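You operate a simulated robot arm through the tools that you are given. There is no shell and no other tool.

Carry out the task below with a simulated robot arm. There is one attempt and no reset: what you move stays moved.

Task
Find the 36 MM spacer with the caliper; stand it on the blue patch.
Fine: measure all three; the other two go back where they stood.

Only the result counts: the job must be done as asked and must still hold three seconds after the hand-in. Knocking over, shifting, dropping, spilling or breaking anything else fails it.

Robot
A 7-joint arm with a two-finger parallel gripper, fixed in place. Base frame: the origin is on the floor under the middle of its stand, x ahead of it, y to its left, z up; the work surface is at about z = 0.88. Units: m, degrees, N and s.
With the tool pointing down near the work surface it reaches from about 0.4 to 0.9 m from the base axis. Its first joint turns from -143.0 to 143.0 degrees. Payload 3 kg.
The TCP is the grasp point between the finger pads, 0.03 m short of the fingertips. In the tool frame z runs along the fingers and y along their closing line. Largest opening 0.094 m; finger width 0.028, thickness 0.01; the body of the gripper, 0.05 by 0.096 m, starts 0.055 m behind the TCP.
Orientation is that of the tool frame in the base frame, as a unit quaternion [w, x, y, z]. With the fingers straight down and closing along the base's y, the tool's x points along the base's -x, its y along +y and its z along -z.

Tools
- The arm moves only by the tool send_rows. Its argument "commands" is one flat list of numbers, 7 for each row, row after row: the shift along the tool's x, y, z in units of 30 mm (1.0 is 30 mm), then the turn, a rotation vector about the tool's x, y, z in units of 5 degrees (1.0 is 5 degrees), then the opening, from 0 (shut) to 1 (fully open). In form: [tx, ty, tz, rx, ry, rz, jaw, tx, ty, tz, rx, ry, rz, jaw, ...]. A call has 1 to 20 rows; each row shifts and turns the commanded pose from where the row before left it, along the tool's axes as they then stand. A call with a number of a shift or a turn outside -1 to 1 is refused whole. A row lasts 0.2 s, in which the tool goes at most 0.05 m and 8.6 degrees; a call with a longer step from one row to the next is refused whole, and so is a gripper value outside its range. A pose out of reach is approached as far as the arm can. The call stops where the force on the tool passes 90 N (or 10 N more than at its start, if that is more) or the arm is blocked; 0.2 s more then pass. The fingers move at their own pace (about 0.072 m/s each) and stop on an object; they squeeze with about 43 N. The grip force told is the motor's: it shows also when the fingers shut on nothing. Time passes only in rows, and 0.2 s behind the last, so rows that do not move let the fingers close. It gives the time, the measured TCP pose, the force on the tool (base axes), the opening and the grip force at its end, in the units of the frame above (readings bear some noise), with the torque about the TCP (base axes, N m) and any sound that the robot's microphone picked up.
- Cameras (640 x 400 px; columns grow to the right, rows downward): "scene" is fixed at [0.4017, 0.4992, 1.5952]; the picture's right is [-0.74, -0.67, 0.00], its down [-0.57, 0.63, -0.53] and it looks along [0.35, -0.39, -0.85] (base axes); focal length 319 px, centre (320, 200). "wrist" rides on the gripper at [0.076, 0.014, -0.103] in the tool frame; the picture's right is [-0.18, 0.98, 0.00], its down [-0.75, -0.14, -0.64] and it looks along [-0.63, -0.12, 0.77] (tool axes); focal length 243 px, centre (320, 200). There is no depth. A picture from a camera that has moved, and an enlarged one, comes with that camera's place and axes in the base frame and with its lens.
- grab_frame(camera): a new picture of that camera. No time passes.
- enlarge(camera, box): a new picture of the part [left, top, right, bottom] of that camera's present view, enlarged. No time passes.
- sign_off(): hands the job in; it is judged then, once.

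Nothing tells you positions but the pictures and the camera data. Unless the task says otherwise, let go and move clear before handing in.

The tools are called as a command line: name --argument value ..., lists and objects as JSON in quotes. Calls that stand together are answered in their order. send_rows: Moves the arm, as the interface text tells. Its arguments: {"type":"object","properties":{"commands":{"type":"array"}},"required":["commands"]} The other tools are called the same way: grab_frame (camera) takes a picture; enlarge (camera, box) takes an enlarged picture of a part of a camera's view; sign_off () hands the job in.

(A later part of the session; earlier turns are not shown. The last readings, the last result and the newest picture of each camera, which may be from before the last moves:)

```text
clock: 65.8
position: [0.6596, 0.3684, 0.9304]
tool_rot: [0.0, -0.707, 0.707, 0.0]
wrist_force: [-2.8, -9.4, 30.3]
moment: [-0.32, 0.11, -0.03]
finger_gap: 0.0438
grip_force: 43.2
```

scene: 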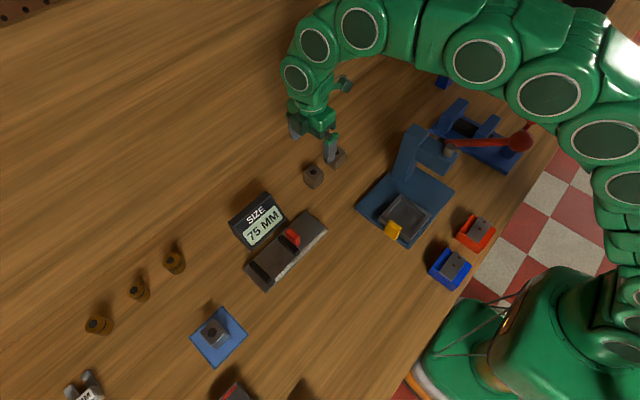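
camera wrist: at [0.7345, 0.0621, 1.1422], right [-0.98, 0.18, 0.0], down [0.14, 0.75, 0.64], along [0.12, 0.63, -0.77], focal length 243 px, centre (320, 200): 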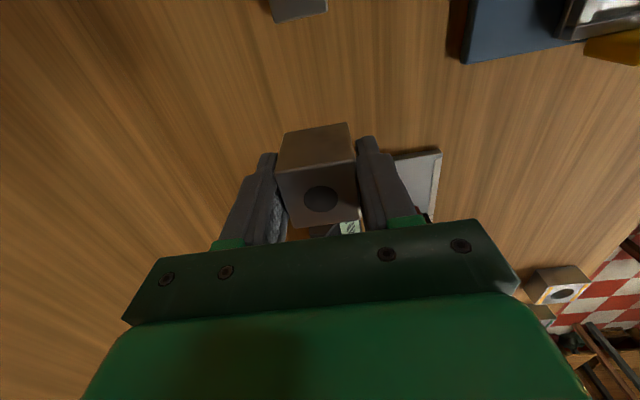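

Cube 1 is seated (30 N). I'll ease off, release, rise and move over the knob.

send_rows --commands '[0, 0, -0.04, 0, 0, 0, 0, 0, 0, 0, 0, 0, 0, 0.7, 0, 0, 0, 0, 0, 0, 0.7, 0, 0, 0, 0, 0, 0, 0.7, 0, 0, 0, 0, 0, 0, 0.7, 0, 0, -0.6, 0, 0, 0, 0.7, 0, 0, -1, 0, 0, 0, 0.7, 0, 0, -1, 0, 0, 0, 0.7, 0.8, -0.02, 0, 0, 0, 0, 0.7, 0.8, -0.02, 0, 0, 0, 0, 0.7, 0.8, 0, 0, 0, 0, 0, 0.7, 0, 0, 0, 0, 0, 0, 0.7]'

enlarge --camera "wrist" --box '[220, 50, 420, 230]'

enlarge --camera "scene" --box '[220, 190, 340, 300]'

```text
clock: 68.4
position: [0.6622, 0.2963, 1.0084]
tool_rot: [0.0, 0.707, -0.707, 0.0]
wrist_force: [0.2, -0.8, -0.3]
moment: [0.03, -0.01, 0.03]
finger_gap: 0.0658
grip_force: 0.1
```

```text
2.22 times, centred on (320, 140) of wrist
camera zoom: at [0.6477, 0.2191, 1.1127], right [-0.98, 0.18, 0.0], down [0.14, 0.75, 0.64], along [0.12, 0.63, -0.77], focal length 539 px, centre (320, 333)
```

zoom: 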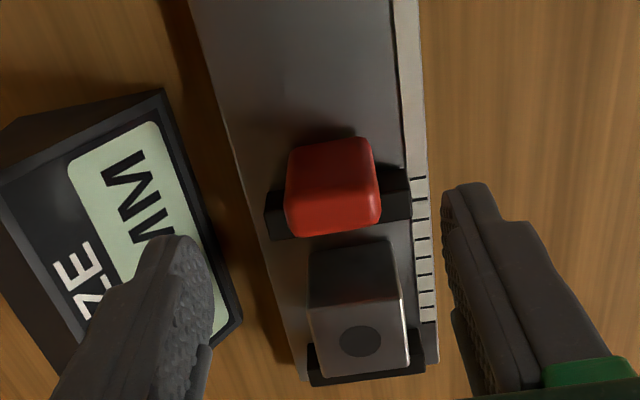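

```text
3.64 times, centred on (280, 245) of scene
camera zoom: at [0.4017, 0.4992, 1.5952], right [-0.74, -0.67, 0.0], down [-0.57, 0.63, -0.53], along [0.35, -0.39, -0.85], focal length 1160 px, centre (466, 36)
```

zoom: 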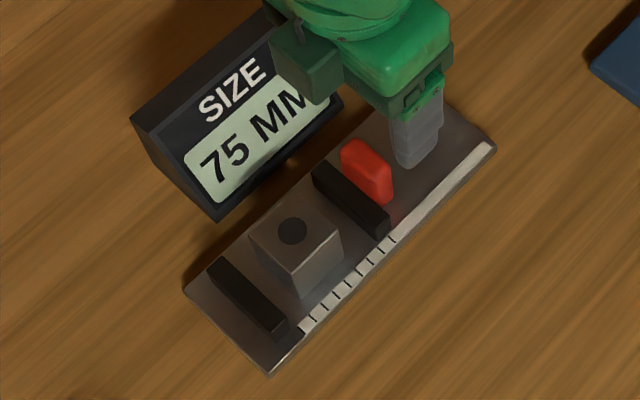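

Cube 1 stands in the gap and the display reads 75 MM. I'll descend onto the knob and grip it.

send_rows --commands '[0, 0.07, 0.8, 0, 0, 0, 0.7, 0, 0, 0.8, 0, 0, 0, 0.7, 0, 0, 0.68, 0, 0, 0, 0.7, 0, 0, 0, 0, 0, 0, 0.3, 0, 0, 0, 0, 0, 0, 0.3, 0, 0, 0, 0, 0, 0, 0.3, 0, 0, 0, 0, 0, 0, 0.3]'

send_rows --commands '[-0.1, 0, 0, 0, 0, 0, 0.3, -0.1, 0, 0, 0, 0, 0, 0.3, -0.1, 0, 0, 0, 0, 0, 0.3, -0.1, 0, 0, 0, 0, 0, 0.3, -0.1, 0, 0, 0, 0, 0, 0.3, -0.1, 0, 0, 0, 0, 0, 0.3, -0.1, 0, 0, 0, 0, 0, 0.3, 0, 0, 0, 0, 0, 0, 0.3]'

enlarge --camera "scene" --box '[220, 190, 340, 300]'

```text
clock: 70.0
position: [0.6598, 0.2968, 0.9414]
tool_rot: [0.0, -0.707, 0.707, -0.001]
wrist_force: [37.5, 3.2, -17.4]
moment: [0.29, -0.04, -0.45]
finger_gap: 0.038
grip_force: 44.5
```

```text
clock: 71.8
position: [0.6597, 0.3167, 0.9413]
tool_rot: [0.0, 0.707, -0.707, 0.002]
wrist_force: [67.2, -0.8, -3.6]
moment: [-0.04, -0.1, -0.71]
finger_gap: 0.038
grip_force: 44.7
```

```text
3.64 times, centred on (280, 245) of scene
camera zoom: at [0.4017, 0.4992, 1.5952], right [-0.74, -0.67, 0.0], down [-0.57, 0.63, -0.53], along [0.35, -0.39, -0.85], focal length 1160 px, centre (466, 36)
```

zoom: 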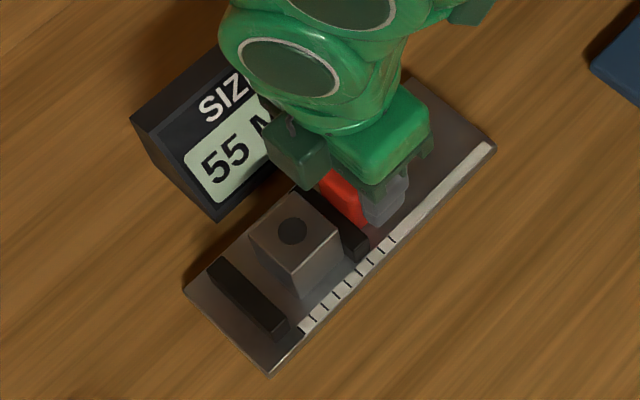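

The display reads 55 MM, but 67 N of sideways force has built up on the knob. I'll shift toward +x to relieve it before continuing.

send_rows --commands '[0, -0.04, 0, 0, 0, 0, 0.3, 0, -0.03, 0, 0, 0, 0, 0.3, 0, 0, 0, 0, 0, 0, 0.3]'

enlarge --camera "scene" --box '[220, 190, 340, 300]'

```text
clock: 72.6
position: [0.6596, 0.3156, 0.9413]
tool_rot: [0.001, 0.708, -0.707, 0.0]
wrist_force: [32.1, 0.7, 11.0]
moment: [0.71, 0.17, -0.44]
finger_gap: 0.0382
grip_force: 44.8
```

```text
3.64 times, centred on (280, 245) of scene
camera zoom: at [0.4017, 0.4992, 1.5952], right [-0.74, -0.67, 0.0], down [-0.57, 0.63, -0.53], along [0.35, -0.39, -0.85], focal length 1160 px, centre (466, 36)
```

zoom: 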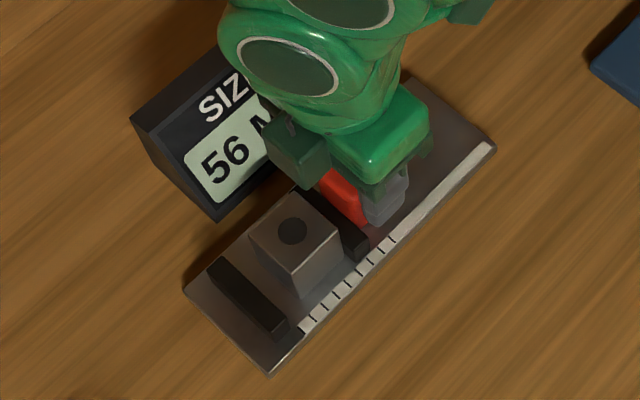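

It's down to 32 N. I'll relieve it a little more.

send_rows --commands '[0, -0.06, 0, 0, 0, 0, 0.3, 0, 0, 0, 0, 0, 0, 0.3]'

send_rows --commands '[-0.07, 0, 0, 0, 0, 0, 0.3, -0.07, 0, 0, 0, 0, 0, 0.3, -0.07, 0, 0, 0, 0, 0, 0.3, 0, 0, 0, 0, 0, 0, 0.3]'

enlarge --camera "scene" --box '[220, 190, 340, 300]'

```text
clock: 73.2
position: [0.6596, 0.3161, 0.941]
tool_rot: [0.003, 0.707, -0.707, -0.001]
wrist_force: [-19.0, 0.7, 19.6]
moment: [0.43, 0.33, 0.15]
finger_gap: 0.0382
grip_force: 45.3
```

```text
clock: 74.2
position: [0.6617, 0.3229, 0.9412]
tool_rot: [0.001, 0.707, -0.707, 0.0]
wrist_force: [-63.2, -1.9, 23.2]
moment: [-0.08, 0.21, 0.76]
finger_gap: 0.0381
grip_force: 45.0
```

```text
3.64 times, centred on (280, 245) of scene
camera zoom: at [0.4017, 0.4992, 1.5952], right [-0.74, -0.67, 0.0], down [-0.57, 0.63, -0.53], along [0.35, -0.39, -0.85], focal length 1160 px, centre (466, 36)
```

zoom: 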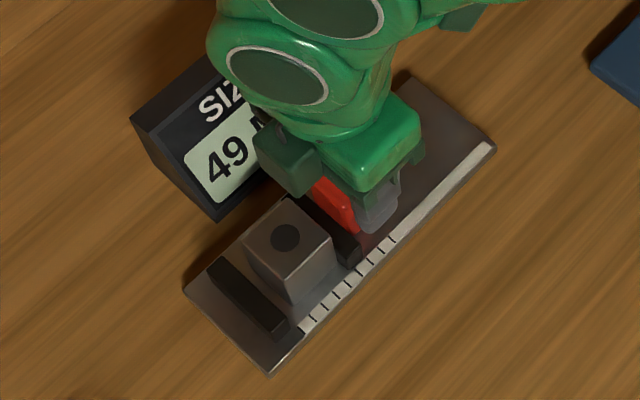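

The display reads 49 MM, and the sideways force has swung to the other sign. I'll correct it and go on in small steps.

send_rows --commands '[0, 0.06, 0, 0, 0, 0, 0.3, 0, 0, 0, 0, 0, 0, 0.3]'

send_rows --commands '[0, 0, 0, 0, 0, 0, 0.3, 0, 0, 0, 0, 0, 0, 0.3]'

```text
clock: 74.8
position: [0.6606, 0.3225, 0.9411]
tool_rot: [0.001, -0.707, 0.707, 0.0]
wrist_force: [-39.6, -0.5, 6.6]
moment: [0.18, -0.19, 0.45]
finger_gap: 0.0381
grip_force: 45.6
```

```text
clock: 75.4
position: [0.6593, 0.3221, 0.9414]
tool_rot: [-0.001, -0.707, 0.707, 0.0]
wrist_force: [-30.6, -0.5, 0.4]
moment: [0.11, 0.0, 0.25]
finger_gap: 0.0383
grip_force: 45.4
```

The force is settling slowly. One more small correction, then I'll wait for it.

send_rows --commands '[0, 0.03, 0, 0, 0, 0, 0.3, 0, 0, 0, 0, 0, 0, 0.3, 0, 0, 0, 0, 0, 0, 0.3, 0, 0, 0, 0, 0, 0, 0.3]'

send_rows --commands '[-0.05, 0, 0, 0, 0, 0, 0.3, -0.05, 0, 0, 0, 0, 0, 0.3, -0.05, 0, 0, 0, 0, 0, 0.3, 0, 0, 0, 0, 0, 0, 0.3]'

enlarge --camera "scene" --box '[220, 190, 340, 300]'

```text
clock: 76.4
position: [0.6611, 0.324, 0.9406]
tool_rot: [-0.001, 0.707, -0.707, 0.0]
wrist_force: [8.8, -0.8, -4.4]
moment: [-0.41, -0.13, -0.11]
finger_gap: 0.0381
grip_force: 45.3
```

```text
clock: 77.4
position: [0.6593, 0.3279, 0.9418]
tool_rot: [-0.001, 0.708, -0.707, 0.001]
wrist_force: [26.1, -1.1, 0.2]
moment: [0.06, -0.01, -0.45]
finger_gap: 0.0383
grip_force: 44.3
```

```text
3.64 times, centred on (280, 245) of scene
camera zoom: at [0.4017, 0.4992, 1.5952], right [-0.74, -0.67, 0.0], down [-0.57, 0.63, -0.53], along [0.35, -0.39, -0.85], focal length 1160 px, centre (466, 36)
```

zoom: 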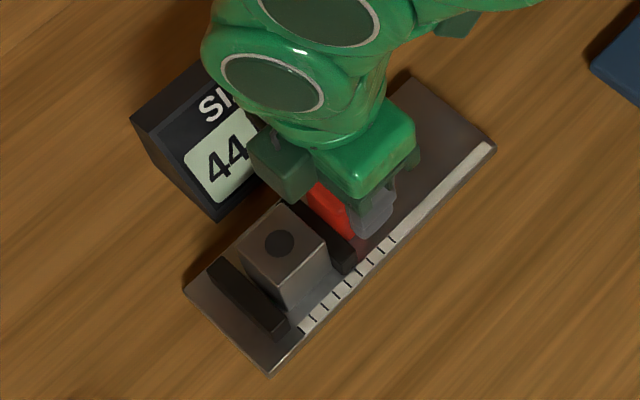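

It reads 44 MM. I'll trim the sideways force and continue in roughly 1 mm steps until resistance appears.

send_rows --commands '[-0.035, -0.03, 0, 0, 0, 0, 0.3, -0.035, 0, 0, 0, 0, 0, 0.3, 0, 0, 0, 0, 0, 0, 0.3]'

enlarge --camera "scene" --box '[230, 200, 310, 290]'

send_rows --commands '[-0.035, 0, 0, 0, 0, 0, 0.3, 0, 0, 0, 0, 0, 0, 0.3]'

enlarge --camera "scene" --box '[230, 200, 310, 290]'

```text
clock: 78.2
position: [0.6597, 0.3291, 0.9409]
tool_rot: [0.0, -0.707, 0.707, 0.001]
wrist_force: [21.7, -1.1, 3.1]
moment: [0.33, 0.08, -0.23]
finger_gap: 0.0383
grip_force: 45.4
```

```text
4.44 times, centred on (270, 245) of scene
camera zoom: at [0.4017, 0.4992, 1.5952], right [-0.74, -0.67, 0.0], down [-0.57, 0.63, -0.53], along [0.35, -0.39, -0.85], focal length 1418 px, centre (542, 0)
```

zoom: 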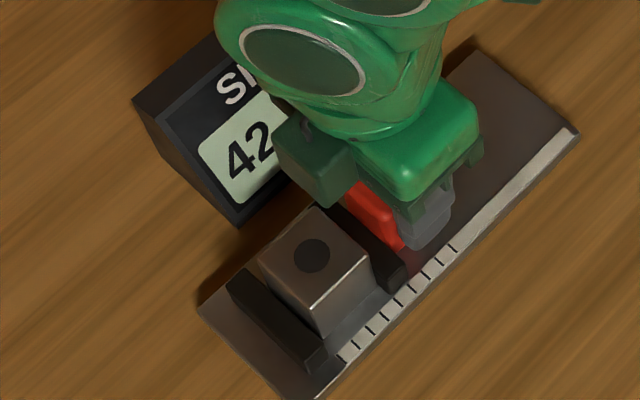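

```text
clock: 78.8
position: [0.6576, 0.3308, 0.9404]
tool_rot: [-0.001, 0.707, -0.707, 0.0]
wrist_force: [14.6, -0.6, 0.3]
moment: [0.12, 0.09, -0.2]
finger_gap: 0.0382
grip_force: 44.7
```

```text
4.44 times, centred on (270, 245) of scene
camera zoom: at [0.4017, 0.4992, 1.5952], right [-0.74, -0.67, 0.0], down [-0.57, 0.63, -0.53], along [0.35, -0.39, -0.85], focal length 1418 px, centre (542, 0)
```

zoom: 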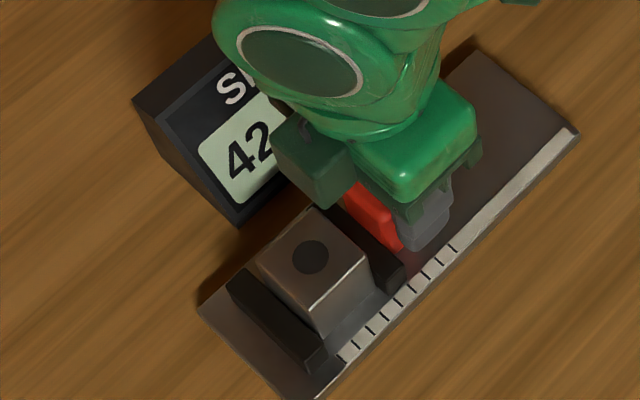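

It reads 42 MM with no y-resistance yet. I'll keep stepping.

send_rows --commands '[-0.03, -0.01, 0, 0, 0, 0, 0.3, 0, 0, 0, 0, 0, 0, 0.3]'

enlarge --camera "scene" --box '[230, 200, 310, 290]'

send_rows --commands '[-0.03, 0, 0, 0, 0, 0, 0.3, 0, 0, 0, 0, 0, 0, 0.3]'

enlarge --camera "scene" --box '[230, 200, 310, 290]'

```text
clock: 79.4
position: [0.6603, 0.3323, 0.9409]
tool_rot: [0.0, 0.708, -0.707, -0.001]
wrist_force: [1.2, -0.8, -0.4]
moment: [-0.03, 0.13, -0.03]
finger_gap: 0.0379
grip_force: 44.6
```

```text
4.44 times, centred on (270, 245) of scene
camera zoom: at [0.4017, 0.4992, 1.5952], right [-0.74, -0.67, 0.0], down [-0.57, 0.63, -0.53], along [0.35, -0.39, -0.85], focal length 1418 px, centre (542, 0)
```

zoom: 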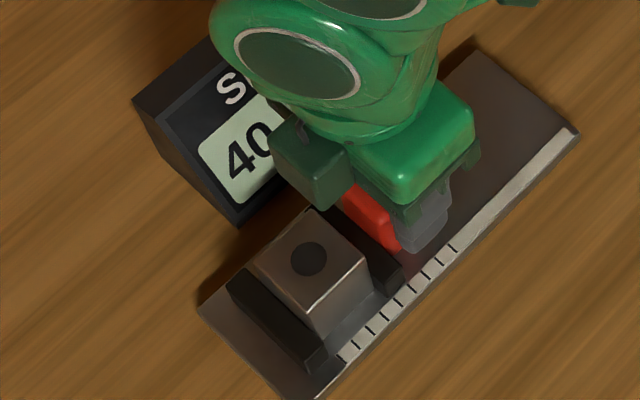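

```text
clock: 80.0
position: [0.6591, 0.3322, 0.9411]
tool_rot: [0.002, 0.707, -0.707, 0.0]
wrist_force: [-14.9, -12.3, -3.9]
moment: [0.2, 0.17, 0.11]
finger_gap: 0.0382
grip_force: 44.9
```

```text
4.44 times, centred on (270, 245) of scene
camera zoom: at [0.4017, 0.4992, 1.5952], right [-0.74, -0.67, 0.0], down [-0.57, 0.63, -0.53], along [0.35, -0.39, -0.85], focal length 1418 px, centre (542, 0)
```

zoom: 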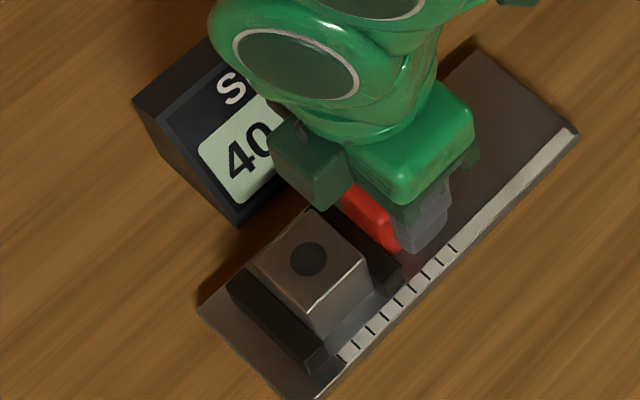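

Resistance has appeared (-12 N) at 40 MM. A small further push will confirm it.

send_rows --commands '[-0.02, 0.01, 0, 0, 0, 0, 0.3, 0, 0, 0, 0, 0, 0, 0.3]'

enlarge --camera "scene" --box '[230, 200, 310, 290]'

grab_frame --camera "wrist"

```text
clock: 80.6
position: [0.6595, 0.3324, 0.9417]
tool_rot: [-0.001, -0.707, 0.708, 0.001]
wrist_force: [-12.4, -26.2, -7.4]
moment: [-0.47, 0.12, 0.16]
finger_gap: 0.0384
grip_force: 44.8
```

```text
4.44 times, centred on (270, 245) of scene
camera zoom: at [0.4017, 0.4992, 1.5952], right [-0.74, -0.67, 0.0], down [-0.57, 0.63, -0.53], along [0.35, -0.39, -0.85], focal length 1418 px, centre (542, 0)
```

zoom: 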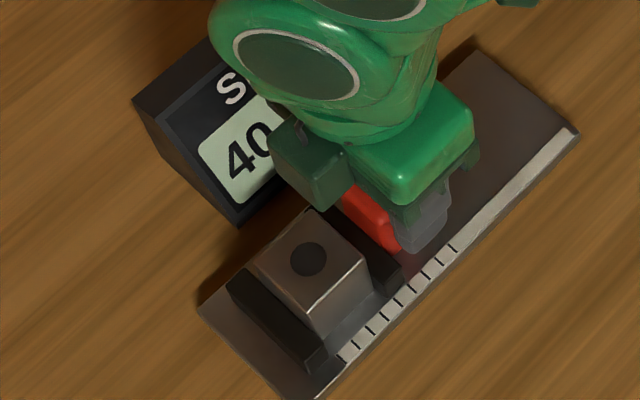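

```text
taken
camera wrist: at [0.6456, 0.2551, 1.045], right [-0.98, 0.18, 0.0], down [0.14, 0.75, 0.64], along [0.12, 0.63, -0.77], focal length 243 px, centre (320, 200)
```

wrist: 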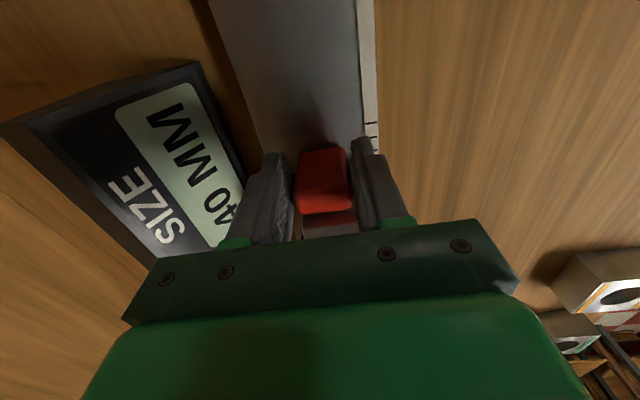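

Cube 1 measures 40 MM. I'll pull the slider back in two batches, watching the sideways force.

send_rows --commands '[0.08, 0, 0, 0, 0, 0, 0.3, 0.1, 0.01, 0, 0, 0, 0, 0.3, 0.12, 0, 0, 0, 0, 0, 0.3, 0.12, 0, 0, 0, 0, 0, 0.3, 0.12, 0, 0, 0, 0, 0, 0.3, 0, 0, 0, 0, 0, 0, 0.3]'

send_rows --commands '[0.12, 0, 0, 0, 0, 0, 0.3, 0.12, 0, 0, 0, 0, 0, 0.3, 0.12, 0, 0, 0, 0, 0, 0.3, 0.12, 0, 0, 0, 0, 0, 0.3, 0.12, 0, 0, 0, 0, 0, 0.3, 0, 0, 0, 0, 0, 0, 0.3]'

enlarge --camera "scene" --box '[220, 190, 340, 300]'

```text
clock: 82.0
position: [0.6599, 0.3169, 0.9418]
tool_rot: [-0.001, -0.707, 0.708, 0.0]
wrist_force: [-5.4, 1.5, -17.0]
moment: [0.79, 0.09, 0.05]
finger_gap: 0.0381
grip_force: 45.0
```

```text
clock: 83.4
position: [0.6605, 0.2992, 0.9421]
tool_rot: [0.0, -0.707, 0.707, 0.001]
wrist_force: [-8.6, 0.6, -16.7]
moment: [-0.8, -0.11, 0.2]
finger_gap: 0.038
grip_force: 44.8
```

```text
3.64 times, centred on (280, 245) of scene
camera zoom: at [0.4017, 0.4992, 1.5952], right [-0.74, -0.67, 0.0], down [-0.57, 0.63, -0.53], along [0.35, -0.39, -0.85], focal length 1160 px, centre (466, 36)
```

zoom: 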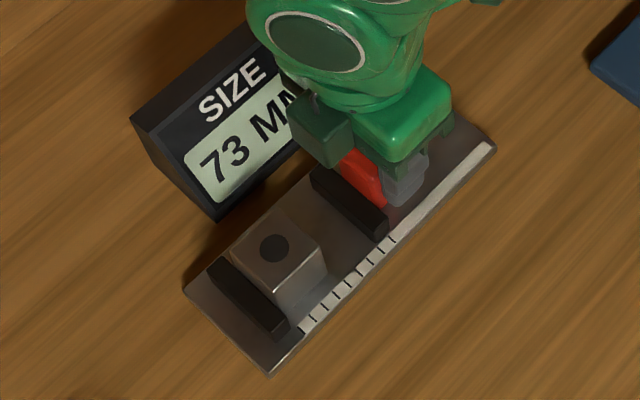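

It reads 73 MM. I'll pull the last 2 mm, release, rise, and move over to pick up cube 1.

send_rows --commands '[0.07, 0, 0, 0, 0, 0, 0.3, 0, 0, 0, 0, 0, 0, 0.7, 0, 0, 0, 0, 0, 0, 0.7, 0, 0, 0, 0, 0, 0, 0.7, 0, 0, -1, 0, 0, 0, 0.7, 0, 0, -1, 0, 0, 0, 0.7, 0, 0, -0.6, 0, 0, 0, 0.7, -0.96, 0.02, 0, 0, 0, 0, 0.7, -0.96, 0.02, 0, 0, 0, 0, 0.7, -0.95, 0.02, 0, 0, 0, 0, 0.7, 0, 0, 0, 0, 0, 0, 0.7]'

grab_frame --camera "wrist"

enlarge --camera "scene" --box '[220, 190, 340, 300]'

```text
clock: 85.8
position: [0.6568, 0.3837, 1.0193]
tool_rot: [0.001, 0.708, -0.707, -0.001]
wrist_force: [0.1, 0.0, 0.1]
moment: [-0.01, -0.03, -0.01]
finger_gap: 0.0655
grip_force: 0.1
```

```text
taken
camera wrist: at [0.6431, 0.306, 1.1227], right [-0.98, 0.18, 0.0], down [0.14, 0.75, 0.64], along [0.12, 0.63, -0.77], focal length 243 px, centre (320, 200)
```

wrist: 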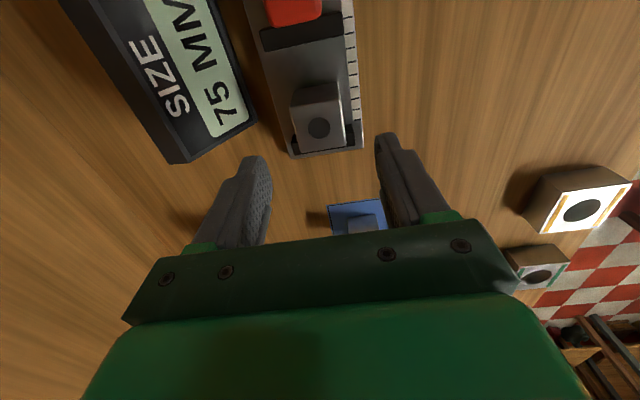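

```text
3.64 times, centred on (280, 245) of scene
camera zoom: at [0.4017, 0.4992, 1.5952], right [-0.74, -0.67, 0.0], down [-0.57, 0.63, -0.53], along [0.35, -0.39, -0.85], focal length 1160 px, centre (466, 36)
```

zoom: 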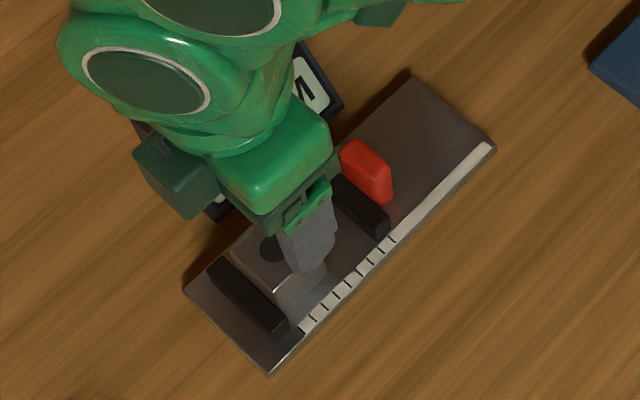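

The cube is directly below at about (0.658, 0.384). I'll descend, grip and lift.

send_rows --commands '[0, -0.03, 0.6, 0, 0, 0, 0.7, 0, 0, 0.8, 0, 0, 0, 0.7, 0, 0, 0.8, 0, 0, 0, 0.7, 0, 0, 0.68, 0, 0, 0, 0.7, 0, 0, 0, 0, 0, 0, 0.7, 0, 0, 0, 0, 0, 0, 0, 0, 0, 0, 0, 0, 0, 0, 0, 0, 0, 0, 0, 0, 0, 0, 0, 0, 0, 0, 0, 0]'

send_rows --commands '[0, 0, -0.3, 0, 0, 0, 0, 0, 0, -0.8, 0, 0, 0, 0, 0, 0, -1, 0, 0, 0, 0, 0, 0, -1, 0, 0, 0, 0, 0, 0, -0.6, 0, 0, 0, 0, 0, 0, 0, 0, 0, 0, 0]'

grab_frame --camera "wrist"

```text
clock: 87.8
position: [0.6584, 0.3836, 0.9341]
tool_rot: [0.0, 0.707, -0.707, 0.0]
wrist_force: [0.1, -0.1, -0.1]
moment: [-0.01, 0.03, 0.01]
finger_gap: 0.0439
grip_force: 43.3
```

```text
clock: 89.2
position: [0.6573, 0.3823, 1.0446]
tool_rot: [0.0, -0.707, 0.707, -0.001]
wrist_force: [0.4, -0.3, -0.4]
moment: [-0.01, 0.0, -0.01]
finger_gap: 0.0435
grip_force: 43.2
```

```text
taken
camera wrist: at [0.6435, 0.3052, 1.1482], right [-0.98, 0.18, 0.0], down [0.14, 0.75, 0.64], along [0.12, 0.63, -0.77], focal length 243 px, centre (320, 200)
```

wrist: 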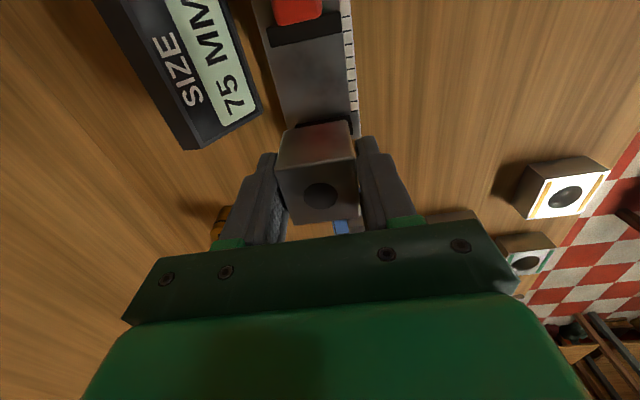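

Cube 1 is in hand. I'll carry it back above its original spot at (0.7497, 0.1385).

send_rows --commands '[0.9, -0.34, 0, 0, 0, 0, 0, 0.9, -0.34, 0, 0, 0, 0, 0, 0.9, -0.34, 0, 0, 0, 0, 0, 0.9, -0.34, 0, 0, 0, 0, 0, 0.9, -0.34, 0, 0, 0, 0, 0, 0.9, -0.34, 0, 0, 0, 0, 0, 0.9, -0.34, 0, 0, 0, 0, 0, 0.9, -0.34, 0, 0, 0, 0, 0, 0.9, -0.34, 0, 0, 0, 0, 0, 0, 0, 0, 0, 0, 0, 0]'

send_rows --commands '[0, 0, 0, 0, 0, 0, 0]'

grab_frame --camera "wrist"

```text
clock: 91.4
position: [0.7517, 0.1426, 1.0445]
tool_rot: [0.001, 0.707, -0.707, 0.0]
wrist_force: [0.2, 0.6, -0.6]
moment: [-0.03, 0.02, 0.0]
finger_gap: 0.0437
grip_force: 42.9
```

```text
clock: 91.8
position: [0.7514, 0.1427, 1.0434]
tool_rot: [0.0, 0.707, -0.707, -0.001]
wrist_force: [-0.9, 0.5, -0.7]
moment: [-0.01, 0.02, 0.0]
finger_gap: 0.0436
grip_force: 42.6
```

```text
taken
camera wrist: at [0.7375, 0.0648, 1.1469], right [-0.98, 0.18, 0.0], down [0.14, 0.75, 0.64], along [0.12, 0.63, -0.77], focal length 243 px, centre (320, 200)
```

wrist: 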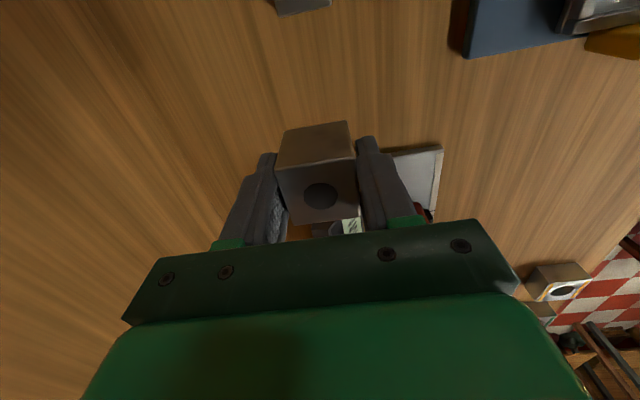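

I'm 2–5 mm off the original spot, so I'll correct that and lower it to just above the table.

send_rows --commands '[0.15, 0.065, 0.5, 0, 0, 0, 0, 0, 0, 0.9, 0, 0, 0, 0, 0, 0, 0.9, 0, 0, 0, 0, 0, 0, 0.9, 0, 0, 0, 0, 0, 0, 0.65, 0, 0, 0, 0, 0, 0, 0, 0, 0, 0, 0]'

send_rows --commands '[0, 0, 0.07, 0, 0, 0, 0, 0, 0, 0, 0, 0, 0, 0]'

send_rows --commands '[0, 0, 0.05, 0, 0, 0, 0, 0, 0, 0, 0, 0, 0, 0]'

```text
clock: 93.2
position: [0.7491, 0.1373, 0.9277]
tool_rot: [0.0, -0.707, 0.707, 0.0]
wrist_force: [-0.3, -0.6, -1.3]
moment: [-0.02, 0.02, 0.0]
finger_gap: 0.0435
grip_force: 42.7
```

```text
clock: 93.8
position: [0.749, 0.1347, 0.926]
tool_rot: [0.001, -0.707, 0.707, 0.001]
wrist_force: [-0.1, 0.6, -0.5]
moment: [0.01, -0.01, -0.01]
finger_gap: 0.0437
grip_force: 43.2
```

```text
clock: 94.4
position: [0.7491, 0.1359, 0.9233]
tool_rot: [-0.001, -0.707, 0.707, 0.001]
wrist_force: [0.7, -0.5, -0.9]
moment: [0.02, 0.01, 0.0]
finger_gap: 0.0436
grip_force: 43.7
```

No contact yet. I'll nudge y by about 1.5 mm and creep down further.

send_rows --commands '[-0.05, 0, 0, 0, 0, 0, 0, 0, 0, 0.04, 0, 0, 0, 0, 0, 0, 0, 0, 0, 0, 0]'

send_rows --commands '[0, 0, 0.03, 0, 0, 0, 0, 0, 0, 0, 0, 0, 0, 0]'

```text
clock: 95.2
position: [0.7497, 0.1369, 0.9221]
tool_rot: [0.0, -0.707, 0.707, -0.001]
wrist_force: [0.2, -0.1, -1.2]
moment: [-0.02, 0.02, 0.02]
finger_gap: 0.0438
grip_force: 42.8
```

```text
clock: 95.8
position: [0.7492, 0.1376, 0.9223]
tool_rot: [0.001, 0.707, -0.707, 0.0]
wrist_force: [0.6, -0.4, -1.1]
moment: [0.0, -0.03, 0.02]
finger_gap: 0.0436
grip_force: 43.1
```

send_rows --commands '[0, 0, 0.03, 0, 0, 0, 0, 0, 0, 0, 0, 0, 0, 0]'

send_rows --commands '[0, 0, 0.03, 0, 0, 0, 0, 0, 0, 0, 0, 0, 0, 0]'

```text
clock: 96.4
position: [0.7496, 0.1384, 0.9205]
tool_rot: [0.0, -0.706, 0.708, 0.0]
wrist_force: [-0.3, 0.5, -1.7]
moment: [-0.01, -0.01, -0.01]
finger_gap: 0.0437
grip_force: 43.2
```

```text
clock: 97.0
position: [0.7494, 0.1381, 0.9206]
tool_rot: [0.0, 0.707, -0.707, 0.0]
wrist_force: [1.6, 3.2, 8.5]
moment: [0.09, 0.13, -0.05]
finger_gap: 0.0437
grip_force: 43.0
```

Contact is light (8.5 N) at (0.7494, 0.138). I'll open and rise.

send_rows --commands '[0, 0, -0.01, 0, 0, 0, 0, 0, 0, 0, 0, 0, 0, 1, 0, 0, 0, 0, 0, 0, 1, 0, 0, 0, 0, 0, 0, 1, 0, 0, 0, 0, 0, 0, 1, 0, 0, -0.6, 0, 0, 0, 1, 0, 0, -1, 0, 0, 0, 1, 0, 0, -1, 0, 0, 0, 1, 0, 0, -1, 0, 0, 0, 1, 0, 0, -0.7, 0, 0, 0, 1, 0, 0, 0, 0, 0, 0, 1]'

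grab_frame --camera "wrist"

enlarge --camera "wrist" --box '[240, 50, 400, 170]'

```text
clock: 99.4
position: [0.7494, 0.1359, 1.0499]
tool_rot: [0.0, -0.707, 0.707, 0.001]
wrist_force: [-0.3, 0.1, 0.0]
moment: [-0.02, 0.03, 0.01]
finger_gap: 0.0939
grip_force: 0.0
```

```text
taken
camera wrist: at [0.7351, 0.0592, 1.1537], right [-0.98, 0.18, 0.0], down [0.14, 0.75, 0.64], along [0.12, 0.63, -0.77], focal length 243 px, centre (320, 200)
```

wrist: 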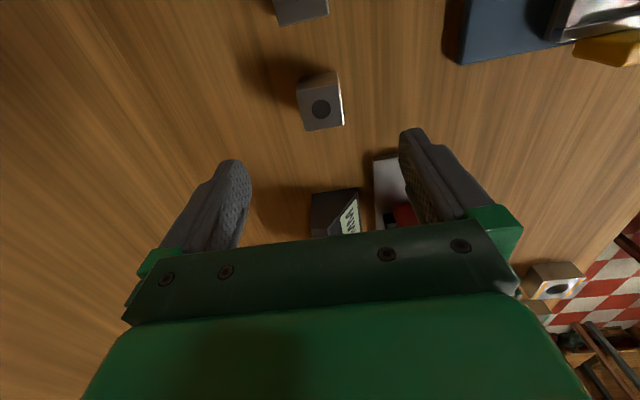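

```text
3.33 times, centred on (320, 110) of wrist
camera zoom: at [0.7351, 0.0592, 1.1537], right [-0.98, 0.18, 0.0], down [0.14, 0.75, 0.64], along [0.12, 0.63, -0.77], focal length 809 px, centre (320, 500)
```

zoom: 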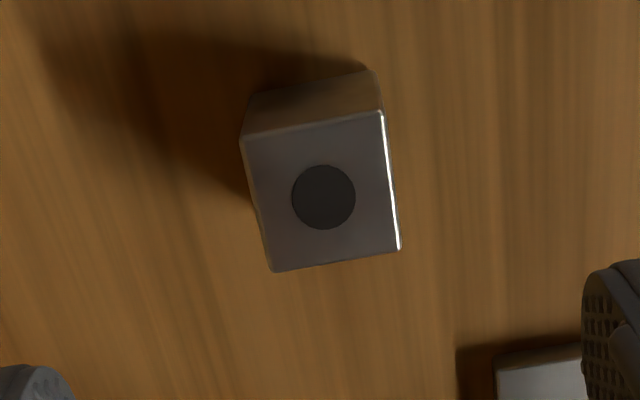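

Cube 1 is back within about 1 mm of where it stood. Next I'll move above cube 2 at about (0.749, 0.05).

send_rows --commands '[0.96, 0, 0, 0, 0, 0, 1, 0.96, 0, 0, 0, 0, 0, 1, 0.96, 0, 0, 0, 0, 0, 1, 0, 0, 0, 0, 0, 0, 1, 0, 0, 0, 0, 0, 0, 1]'

enlarge --camera "wrist" --box '[240, 50, 400, 170]'

grab_frame --camera "scene"

```text
clock: 100.6
position: [0.7488, 0.0491, 1.0518]
tool_rot: [0.001, 0.707, -0.707, 0.0]
wrist_force: [-0.3, -0.2, 0.4]
moment: [0.01, 0.02, 0.02]
finger_gap: 0.0943
grip_force: 0.1
```

```text
3.33 times, centred on (320, 110) of wrist
camera zoom: at [0.7352, -0.0273, 1.1546], right [-0.98, 0.18, 0.0], down [0.14, 0.75, 0.64], along [0.12, 0.63, -0.77], focal length 809 px, centre (320, 500)
```

zoom: 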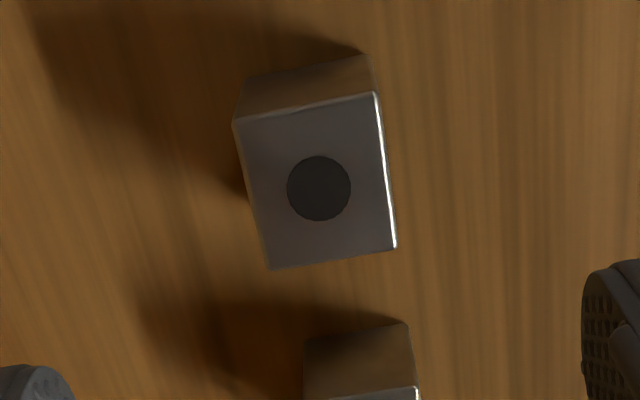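

```text
taken
```

scene: 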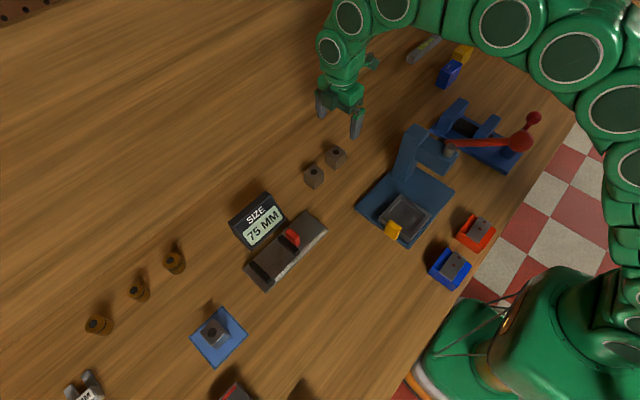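

Cube 2 is at (0.7495, 0.049), right below the gripper. I'll descend and grip it.

send_rows --commands '[0, -0.02, 0.6, 0, 0, 0, 1, 0, 0, 0.9, 0, 0, 0, 1, 0, 0, 0.9, 0, 0, 0, 1, 0, 0, 0.9, 0, 0, 0, 1, 0, 0, 0.8, 0, 0, 0, 1, 0, 0, 0.3, 0, 0, 0, 1, 0, 0, 0, 0, 0, 0, 1]'

send_rows --commands '[0, 0, 0, 0, 0, 0, 0, 0, 0, 0, 0, 0, 0, 0, 0, 0, 0, 0, 0, 0, 0, 0, 0, 0, 0, 0, 0, 0, 0, 0, 0, 0, 0, 0, 0]'

grab_frame --camera "wrist"

```text
clock: 102.2
position: [0.7496, 0.0499, 0.9181]
tool_rot: [0.0, 0.708, -0.706, 0.0]
wrist_force: [-0.5, -0.3, -0.3]
moment: [0.01, -0.04, -0.01]
finger_gap: 0.094
grip_force: 0.1
```

```text
clock: 103.4
position: [0.7491, 0.0512, 0.9186]
tool_rot: [0.0, 0.708, -0.707, 0.001]
wrist_force: [0.1, 0.3, 2.5]
moment: [-0.01, 0.04, 0.03]
finger_gap: 0.0439
grip_force: 42.9
```

```text
taken
camera wrist: at [0.7347, -0.0269, 1.0219], right [-0.98, 0.18, 0.0], down [0.14, 0.75, 0.64], along [0.12, 0.63, -0.77], focal length 243 px, centre (320, 200)
```

wrist: 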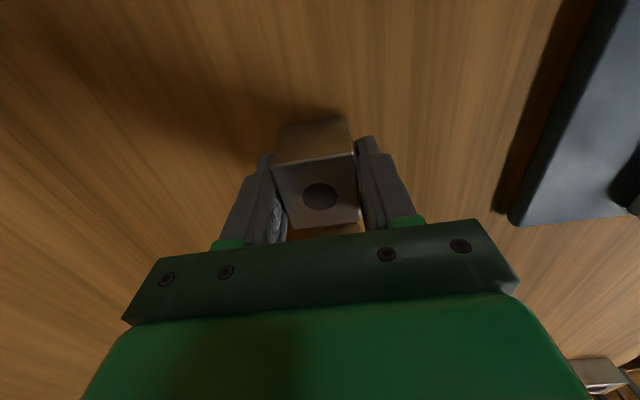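

Cube 2 is gripped. I'll lift it and carry it to above the caliper gap.

send_rows --commands '[0, 0, -0.5, 0, 0, 0, 0, 0, 0, -1, 0, 0, 0, 0, 0, 0, -1, 0, 0, 0, 0, 0, 0, -1, 0, 0, 0, 0, 0, 0, -0.6, 0, 0, 0, 0, 0, 0, 0, 0, 0, 0, 0]'

send_rows --commands '[-0.955, 0.27, 0, 0, 0, 0, 0, -0.955, 0.27, 0, 0, 0, 0, 0, -0.955, 0.27, 0, 0, 0, 0, 0, -0.955, 0.27, 0, 0, 0, 0, 0, -0.955, 0.27, 0, 0, 0, 0, 0, -0.955, 0.27, 0, 0, 0, 0, 0, -0.955, 0.27, 0, 0, 0, 0, 0, -0.955, 0.27, 0, 0, 0, 0, 0, -0.955, 0.27, 0, 0, 0, 0, 0, -0.955, 0.27, 0, 0, 0, 0, 0, -0.955, 0.27, 0, 0, 0, 0, 0, 0, 0, 0, 0, 0, 0, 0]'

send_rows --commands '[0, 0, 0, 0, 0, 0, 0]'

enlarge --camera "wrist" --box '[200, 0, 440, 240]'

```text
clock: 104.8
position: [0.7495, 0.0504, 1.0419]
tool_rot: [-0.001, -0.707, 0.707, -0.001]
wrist_force: [0.7, 0.2, -1.6]
moment: [0.03, 0.03, -0.03]
finger_gap: 0.0436
grip_force: 43.0
```

```text
clock: 107.4
position: [0.6596, 0.3651, 1.0412]
tool_rot: [-0.001, 0.707, -0.707, 0.0]
wrist_force: [0.2, -0.8, -1.3]
moment: [0.0, -0.02, 0.01]
finger_gap: 0.0438
grip_force: 43.5
```

```text
clock: 107.8
position: [0.6602, 0.3643, 1.0421]
tool_rot: [0.0, 0.707, -0.707, 0.0]
wrist_force: [0.6, -0.8, -0.6]
moment: [0.0, -0.02, -0.01]
finger_gap: 0.0439
grip_force: 42.7
```

```text
1.67 times, centred on (320, 120) of wrist
camera zoom: at [0.6456, 0.2876, 1.1443], right [-0.98, 0.18, 0.0], down [0.14, 0.75, 0.64], along [0.12, 0.63, -0.77], focal length 404 px, centre (320, 333)
```

zoom: 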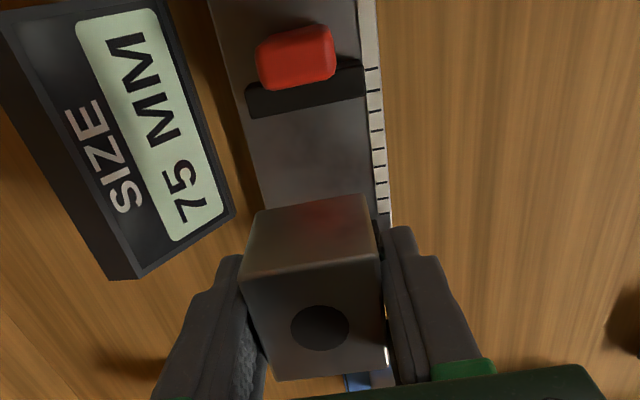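

It's over the gap. I'll make a small y correction, descend, then creep to contact.

send_rows --commands '[-0.1, 0.04, 0.8, 0, 0, 0, 0, 0, 0, 0.9, 0, 0, 0, 0, 0, 0, 0.9, 0, 0, 0, 0, 0, 0, 0.75, 0, 0, 0, 0, 0, 0, 0.2, 0, 0, 0, 0, 0, 0, 0, 0, 0, 0, 0]'

send_rows --commands '[0, 0, 0.06, 0, 0, 0, 0, 0, 0, 0, 0, 0, 0, 0]'

send_rows --commands '[0, 0, 0.04, 0, 0, 0, 0, 0, 0, 0, 0, 0, 0, 0]'

```text
clock: 109.2
position: [0.6593, 0.3689, 0.9342]
tool_rot: [0.001, -0.707, 0.707, 0.0]
wrist_force: [0.6, 0.2, -1.4]
moment: [-0.01, 0.03, -0.01]
finger_gap: 0.0437
grip_force: 43.4
```

```text
clock: 109.8
position: [0.6612, 0.3679, 0.9337]
tool_rot: [0.0, -0.707, 0.707, 0.001]
wrist_force: [-0.7, 0.3, -0.8]
moment: [0.01, -0.01, 0.0]
finger_gap: 0.0439
grip_force: 42.4
```

```text
clock: 110.4
position: [0.6609, 0.3689, 0.9319]
tool_rot: [0.0, 0.707, -0.707, 0.0]
wrist_force: [0.1, 0.7, -0.6]
moment: [0.01, 0.02, 0.0]
finger_gap: 0.0438
grip_force: 43.1
```

send_rows --commands '[0, 0, 0.03, 0, 0, 0, 0, 0, 0, 0, 0, 0, 0, 0]'

send_rows --commands '[0, 0, 0.03, 0, 0, 0, 0, 0, 0, 0, 0, 0, 0, 0]'

```text
clock: 111.0
position: [0.6576, 0.3672, 0.9308]
tool_rot: [0.0, -0.707, 0.707, 0.0]
wrist_force: [0.2, 0.8, -0.7]
moment: [0.0, 0.02, -0.01]
finger_gap: 0.0438
grip_force: 43.3
```

```text
clock: 111.6
position: [0.6586, 0.3688, 0.9316]
tool_rot: [0.001, 0.707, -0.707, 0.0]
wrist_force: [0.4, -0.6, -1.5]
moment: [0.0, 0.0, -0.01]
finger_gap: 0.0435
grip_force: 42.6
```

send_rows --commands '[0, 0, 0.03, 0, 0, 0, 0, 0, 0, 0, 0, 0, 0, 0]'

send_rows --commands '[0, 0, 0.03, 0, 0, 0, 0, 0, 0, 0, 0, 0, 0, 0]'

```text
clock: 112.2
position: [0.6579, 0.3684, 0.9314]
tool_rot: [0.0, 0.707, -0.707, 0.001]
wrist_force: [-3.4, -3.6, 17.8]
moment: [-0.19, 0.23, -0.02]
finger_gap: 0.0438
grip_force: 43.1
```

```text
clock: 112.8
position: [0.6585, 0.3691, 0.929]
tool_rot: [0.002, -0.707, 0.707, 0.0]
wrist_force: [-1.7, -1.9, 34.5]
moment: [0.05, 0.02, 0.0]
finger_gap: 0.0436
grip_force: 43.1
```

Cube 2 is seated (34 N). I'll release it, rise, and move above the knob.

send_rows --commands '[0, 0, -0.05, 0, 0, 0, 0, 0, 0, 0, 0, 0, 0, 0.7, 0, 0, 0, 0, 0, 0, 0.7, 0, 0, 0, 0, 0, 0, 0.7, 0, 0, 0, 0, 0, 0, 0.7, 0, 0, -0.6, 0, 0, 0, 0.7, 0, 0, -1, 0, 0, 0, 0.7, 0, 0, -1, 0, 0, 0, 0.7, 0.8, -0.02, 0, 0, 0, 0, 0.7, 0.8, -0.02, 0, 0, 0, 0, 0.7, 0.8, 0, 0, 0, 0, 0, 0.7, 0, 0, 0, 0, 0, 0, 0.7]'

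send_rows --commands '[0, 0, 0, 0, 0, 0, 0.7]'

enlarge --camera "wrist" --box '[220, 50, 420, 230]'

enlarge --camera "scene" --box '[220, 190, 340, 300]'

```text
clock: 115.4
position: [0.6588, 0.2964, 1.0062]
tool_rot: [0.0, 0.707, -0.707, 0.0]
wrist_force: [-0.7, -0.6, -0.2]
moment: [0.0, -0.01, -0.01]
finger_gap: 0.0657
grip_force: 0.0
```

```text
clock: 115.8
position: [0.6587, 0.2971, 1.0073]
tool_rot: [0.001, -0.707, 0.707, 0.0]
wrist_force: [0.6, -0.2, -0.7]
moment: [-0.05, 0.0, -0.02]
finger_gap: 0.0657
grip_force: 0.1
```

```text
2.22 times, centred on (320, 140) of wrist
camera zoom: at [0.6448, 0.2193, 1.1103], right [-0.98, 0.18, 0.0], down [0.14, 0.75, 0.64], along [0.12, 0.63, -0.77], focal length 539 px, centre (320, 333)
```

zoom: 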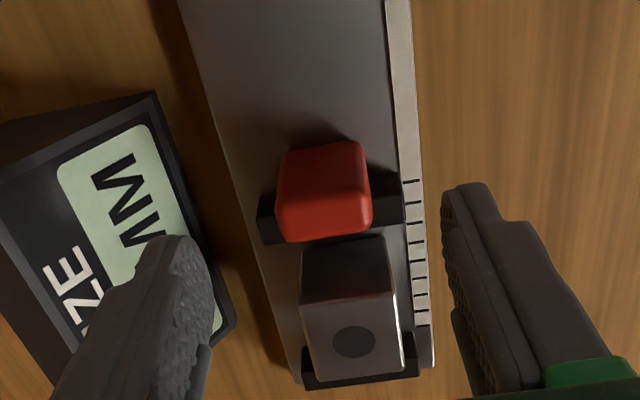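

```text
3.64 times, centred on (280, 245) of scene
camera zoom: at [0.4017, 0.4992, 1.5952], right [-0.74, -0.67, 0.0], down [-0.57, 0.63, -0.53], along [0.35, -0.39, -0.85], focal length 1160 px, centre (466, 36)
```

zoom: 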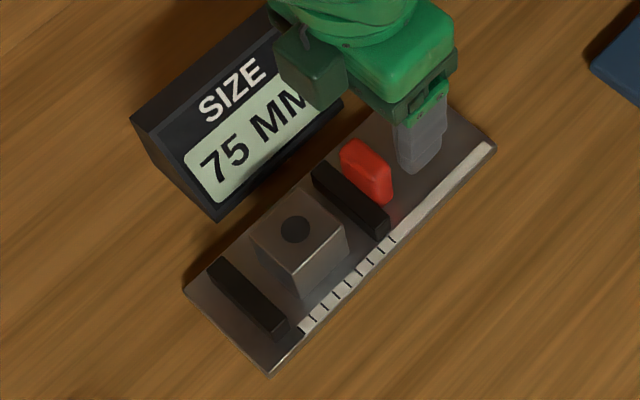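

Cube 2 stands in the gap at 75 MM. I'll descend on the knob, grip it, and check the sideways force before sliding.

send_rows --commands '[0, -0.02, 0.8, 0, 0, 0, 0.7, 0, 0, 0.8, 0, 0, 0, 0.7, 0, 0, 0.62, 0, 0, 0, 0.7, 0, 0, 0, 0, 0, 0, 0.3, 0, 0, 0, 0, 0, 0, 0.3, 0, 0, 0, 0, 0, 0, 0.3, 0, 0, 0, 0, 0, 0, 0.3]'

send_rows --commands '[0, 0, 0, 0, 0, 0, 0.3]'

```text
clock: 117.4
position: [0.6598, 0.2957, 0.9413]
tool_rot: [0.0, 0.708, -0.707, 0.0]
wrist_force: [16.8, 1.4, -12.6]
moment: [0.39, 0.02, -0.12]
finger_gap: 0.0381
grip_force: 44.8
```

```text
clock: 117.8
position: [0.6606, 0.2963, 0.9411]
tool_rot: [0.0, 0.707, -0.707, -0.001]
wrist_force: [20.2, 0.3, -13.4]
moment: [0.14, -0.03, -0.25]
finger_gap: 0.0383
grip_force: 45.1
```

There's about 20 N sideways, so I'll trim it and start sliding.

send_rows --commands '[0, -0.03, 0, 0, 0, 0, 0.3, 0, 0, 0, 0, 0, 0, 0.3, -0.1, 0, 0, 0, 0, 0, 0.3, -0.1, 0, 0, 0, 0, 0, 0.3, -0.1, 0, 0, 0, 0, 0, 0.3, -0.1, 0, 0, 0, 0, 0, 0.3, 0, 0, 0, 0, 0, 0, 0.3]'

enlarge --camera "scene" --box '[220, 190, 340, 300]'

```text
clock: 119.4
position: [0.6603, 0.3094, 0.9412]
tool_rot: [0.001, 0.708, -0.706, -0.001]
wrist_force: [-30.1, -1.1, -7.4]
moment: [-0.81, 0.14, 0.29]
finger_gap: 0.038
grip_force: 45.3
```

```text
3.64 times, centred on (280, 245) of scene
camera zoom: at [0.4017, 0.4992, 1.5952], right [-0.74, -0.67, 0.0], down [-0.57, 0.63, -0.53], along [0.35, -0.39, -0.85], focal length 1160 px, centre (466, 36)
```

zoom: 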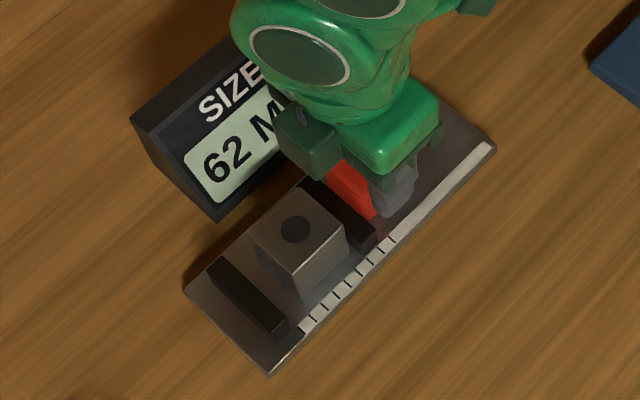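

It reads 62 MM. I'll trim the other way slightly and continue.

send_rows --commands '[0, 0.025, 0, 0, 0, 0, 0.3, -0.08, 0, 0, 0, 0, 0, 0.3, -0.08, 0, 0, 0, 0, 0, 0.3, -0.08, 0, 0, 0, 0, 0, 0.3, -0.08, 0, 0, 0, 0, 0, 0.3, 0, 0, 0, 0, 0, 0, 0.3]'

enlarge --camera "scene" --box '[220, 190, 340, 300]'

```text
clock: 120.8
position: [0.6599, 0.3187, 0.9407]
tool_rot: [0.001, 0.708, -0.706, 0.001]
wrist_force: [-50.7, -2.3, -10.4]
moment: [-0.04, 0.08, 0.49]
finger_gap: 0.0383
grip_force: 44.8
```

```text
3.64 times, centred on (280, 245) of scene
camera zoom: at [0.4017, 0.4992, 1.5952], right [-0.74, -0.67, 0.0], down [-0.57, 0.63, -0.53], along [0.35, -0.39, -0.85], focal length 1160 px, centre (466, 36)
```

zoom: 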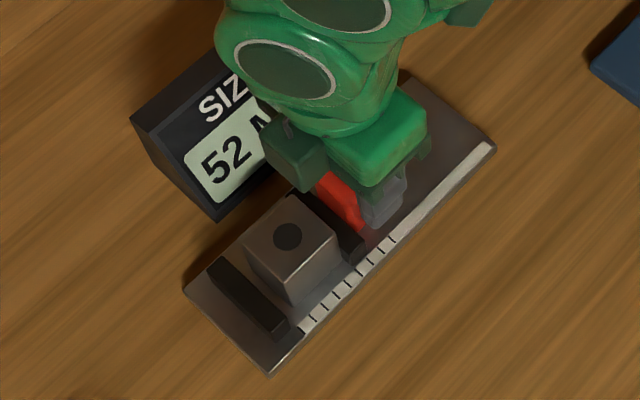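

It reads 52 MM. I'll trim the sideways load again and let it settle before the next steps.

send_rows --commands '[0, 0.05, 0, 0, 0, 0, 0.3, 0, 0, 0, 0, 0, 0, 0.3, 0, 0, 0, 0, 0, 0, 0.3]'

send_rows --commands '[-0.05, 0, 0, 0, 0, 0, 0.3, -0.05, 0, 0, 0, 0, 0, 0.3, -0.05, 0, 0, 0, 0, 0, 0.3, 0, 0, 0, 0, 0, 0, 0.3]'

enlarge --camera "scene" --box '[220, 190, 340, 300]'

```text
clock: 121.6
position: [0.6593, 0.3171, 0.9402]
tool_rot: [0.0, 0.708, -0.707, 0.0]
wrist_force: [-15.2, -0.1, -24.2]
moment: [-0.44, -0.2, 0.29]
finger_gap: 0.038
grip_force: 45.3
```

```text
clock: 122.6
position: [0.6595, 0.3231, 0.9405]
tool_rot: [0.0, -0.707, 0.708, 0.0]
wrist_force: [5.2, -1.3, -34.0]
moment: [-0.16, 0.04, -0.36]
finger_gap: 0.0383
grip_force: 44.7
```

```text
3.64 times, centred on (280, 245) of scene
camera zoom: at [0.4017, 0.4992, 1.5952], right [-0.74, -0.67, 0.0], down [-0.57, 0.63, -0.53], along [0.35, -0.39, -0.85], focal length 1160 px, centre (466, 36)
```

zoom: 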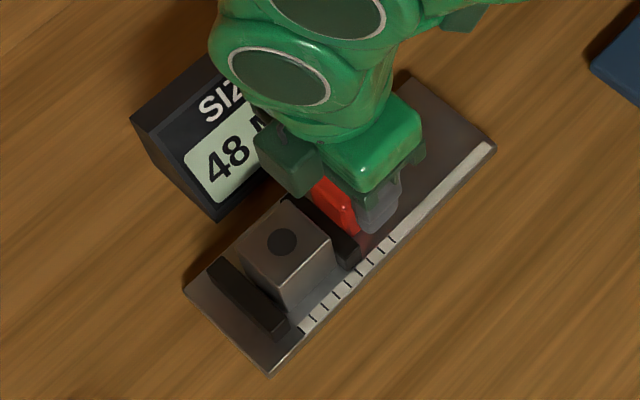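

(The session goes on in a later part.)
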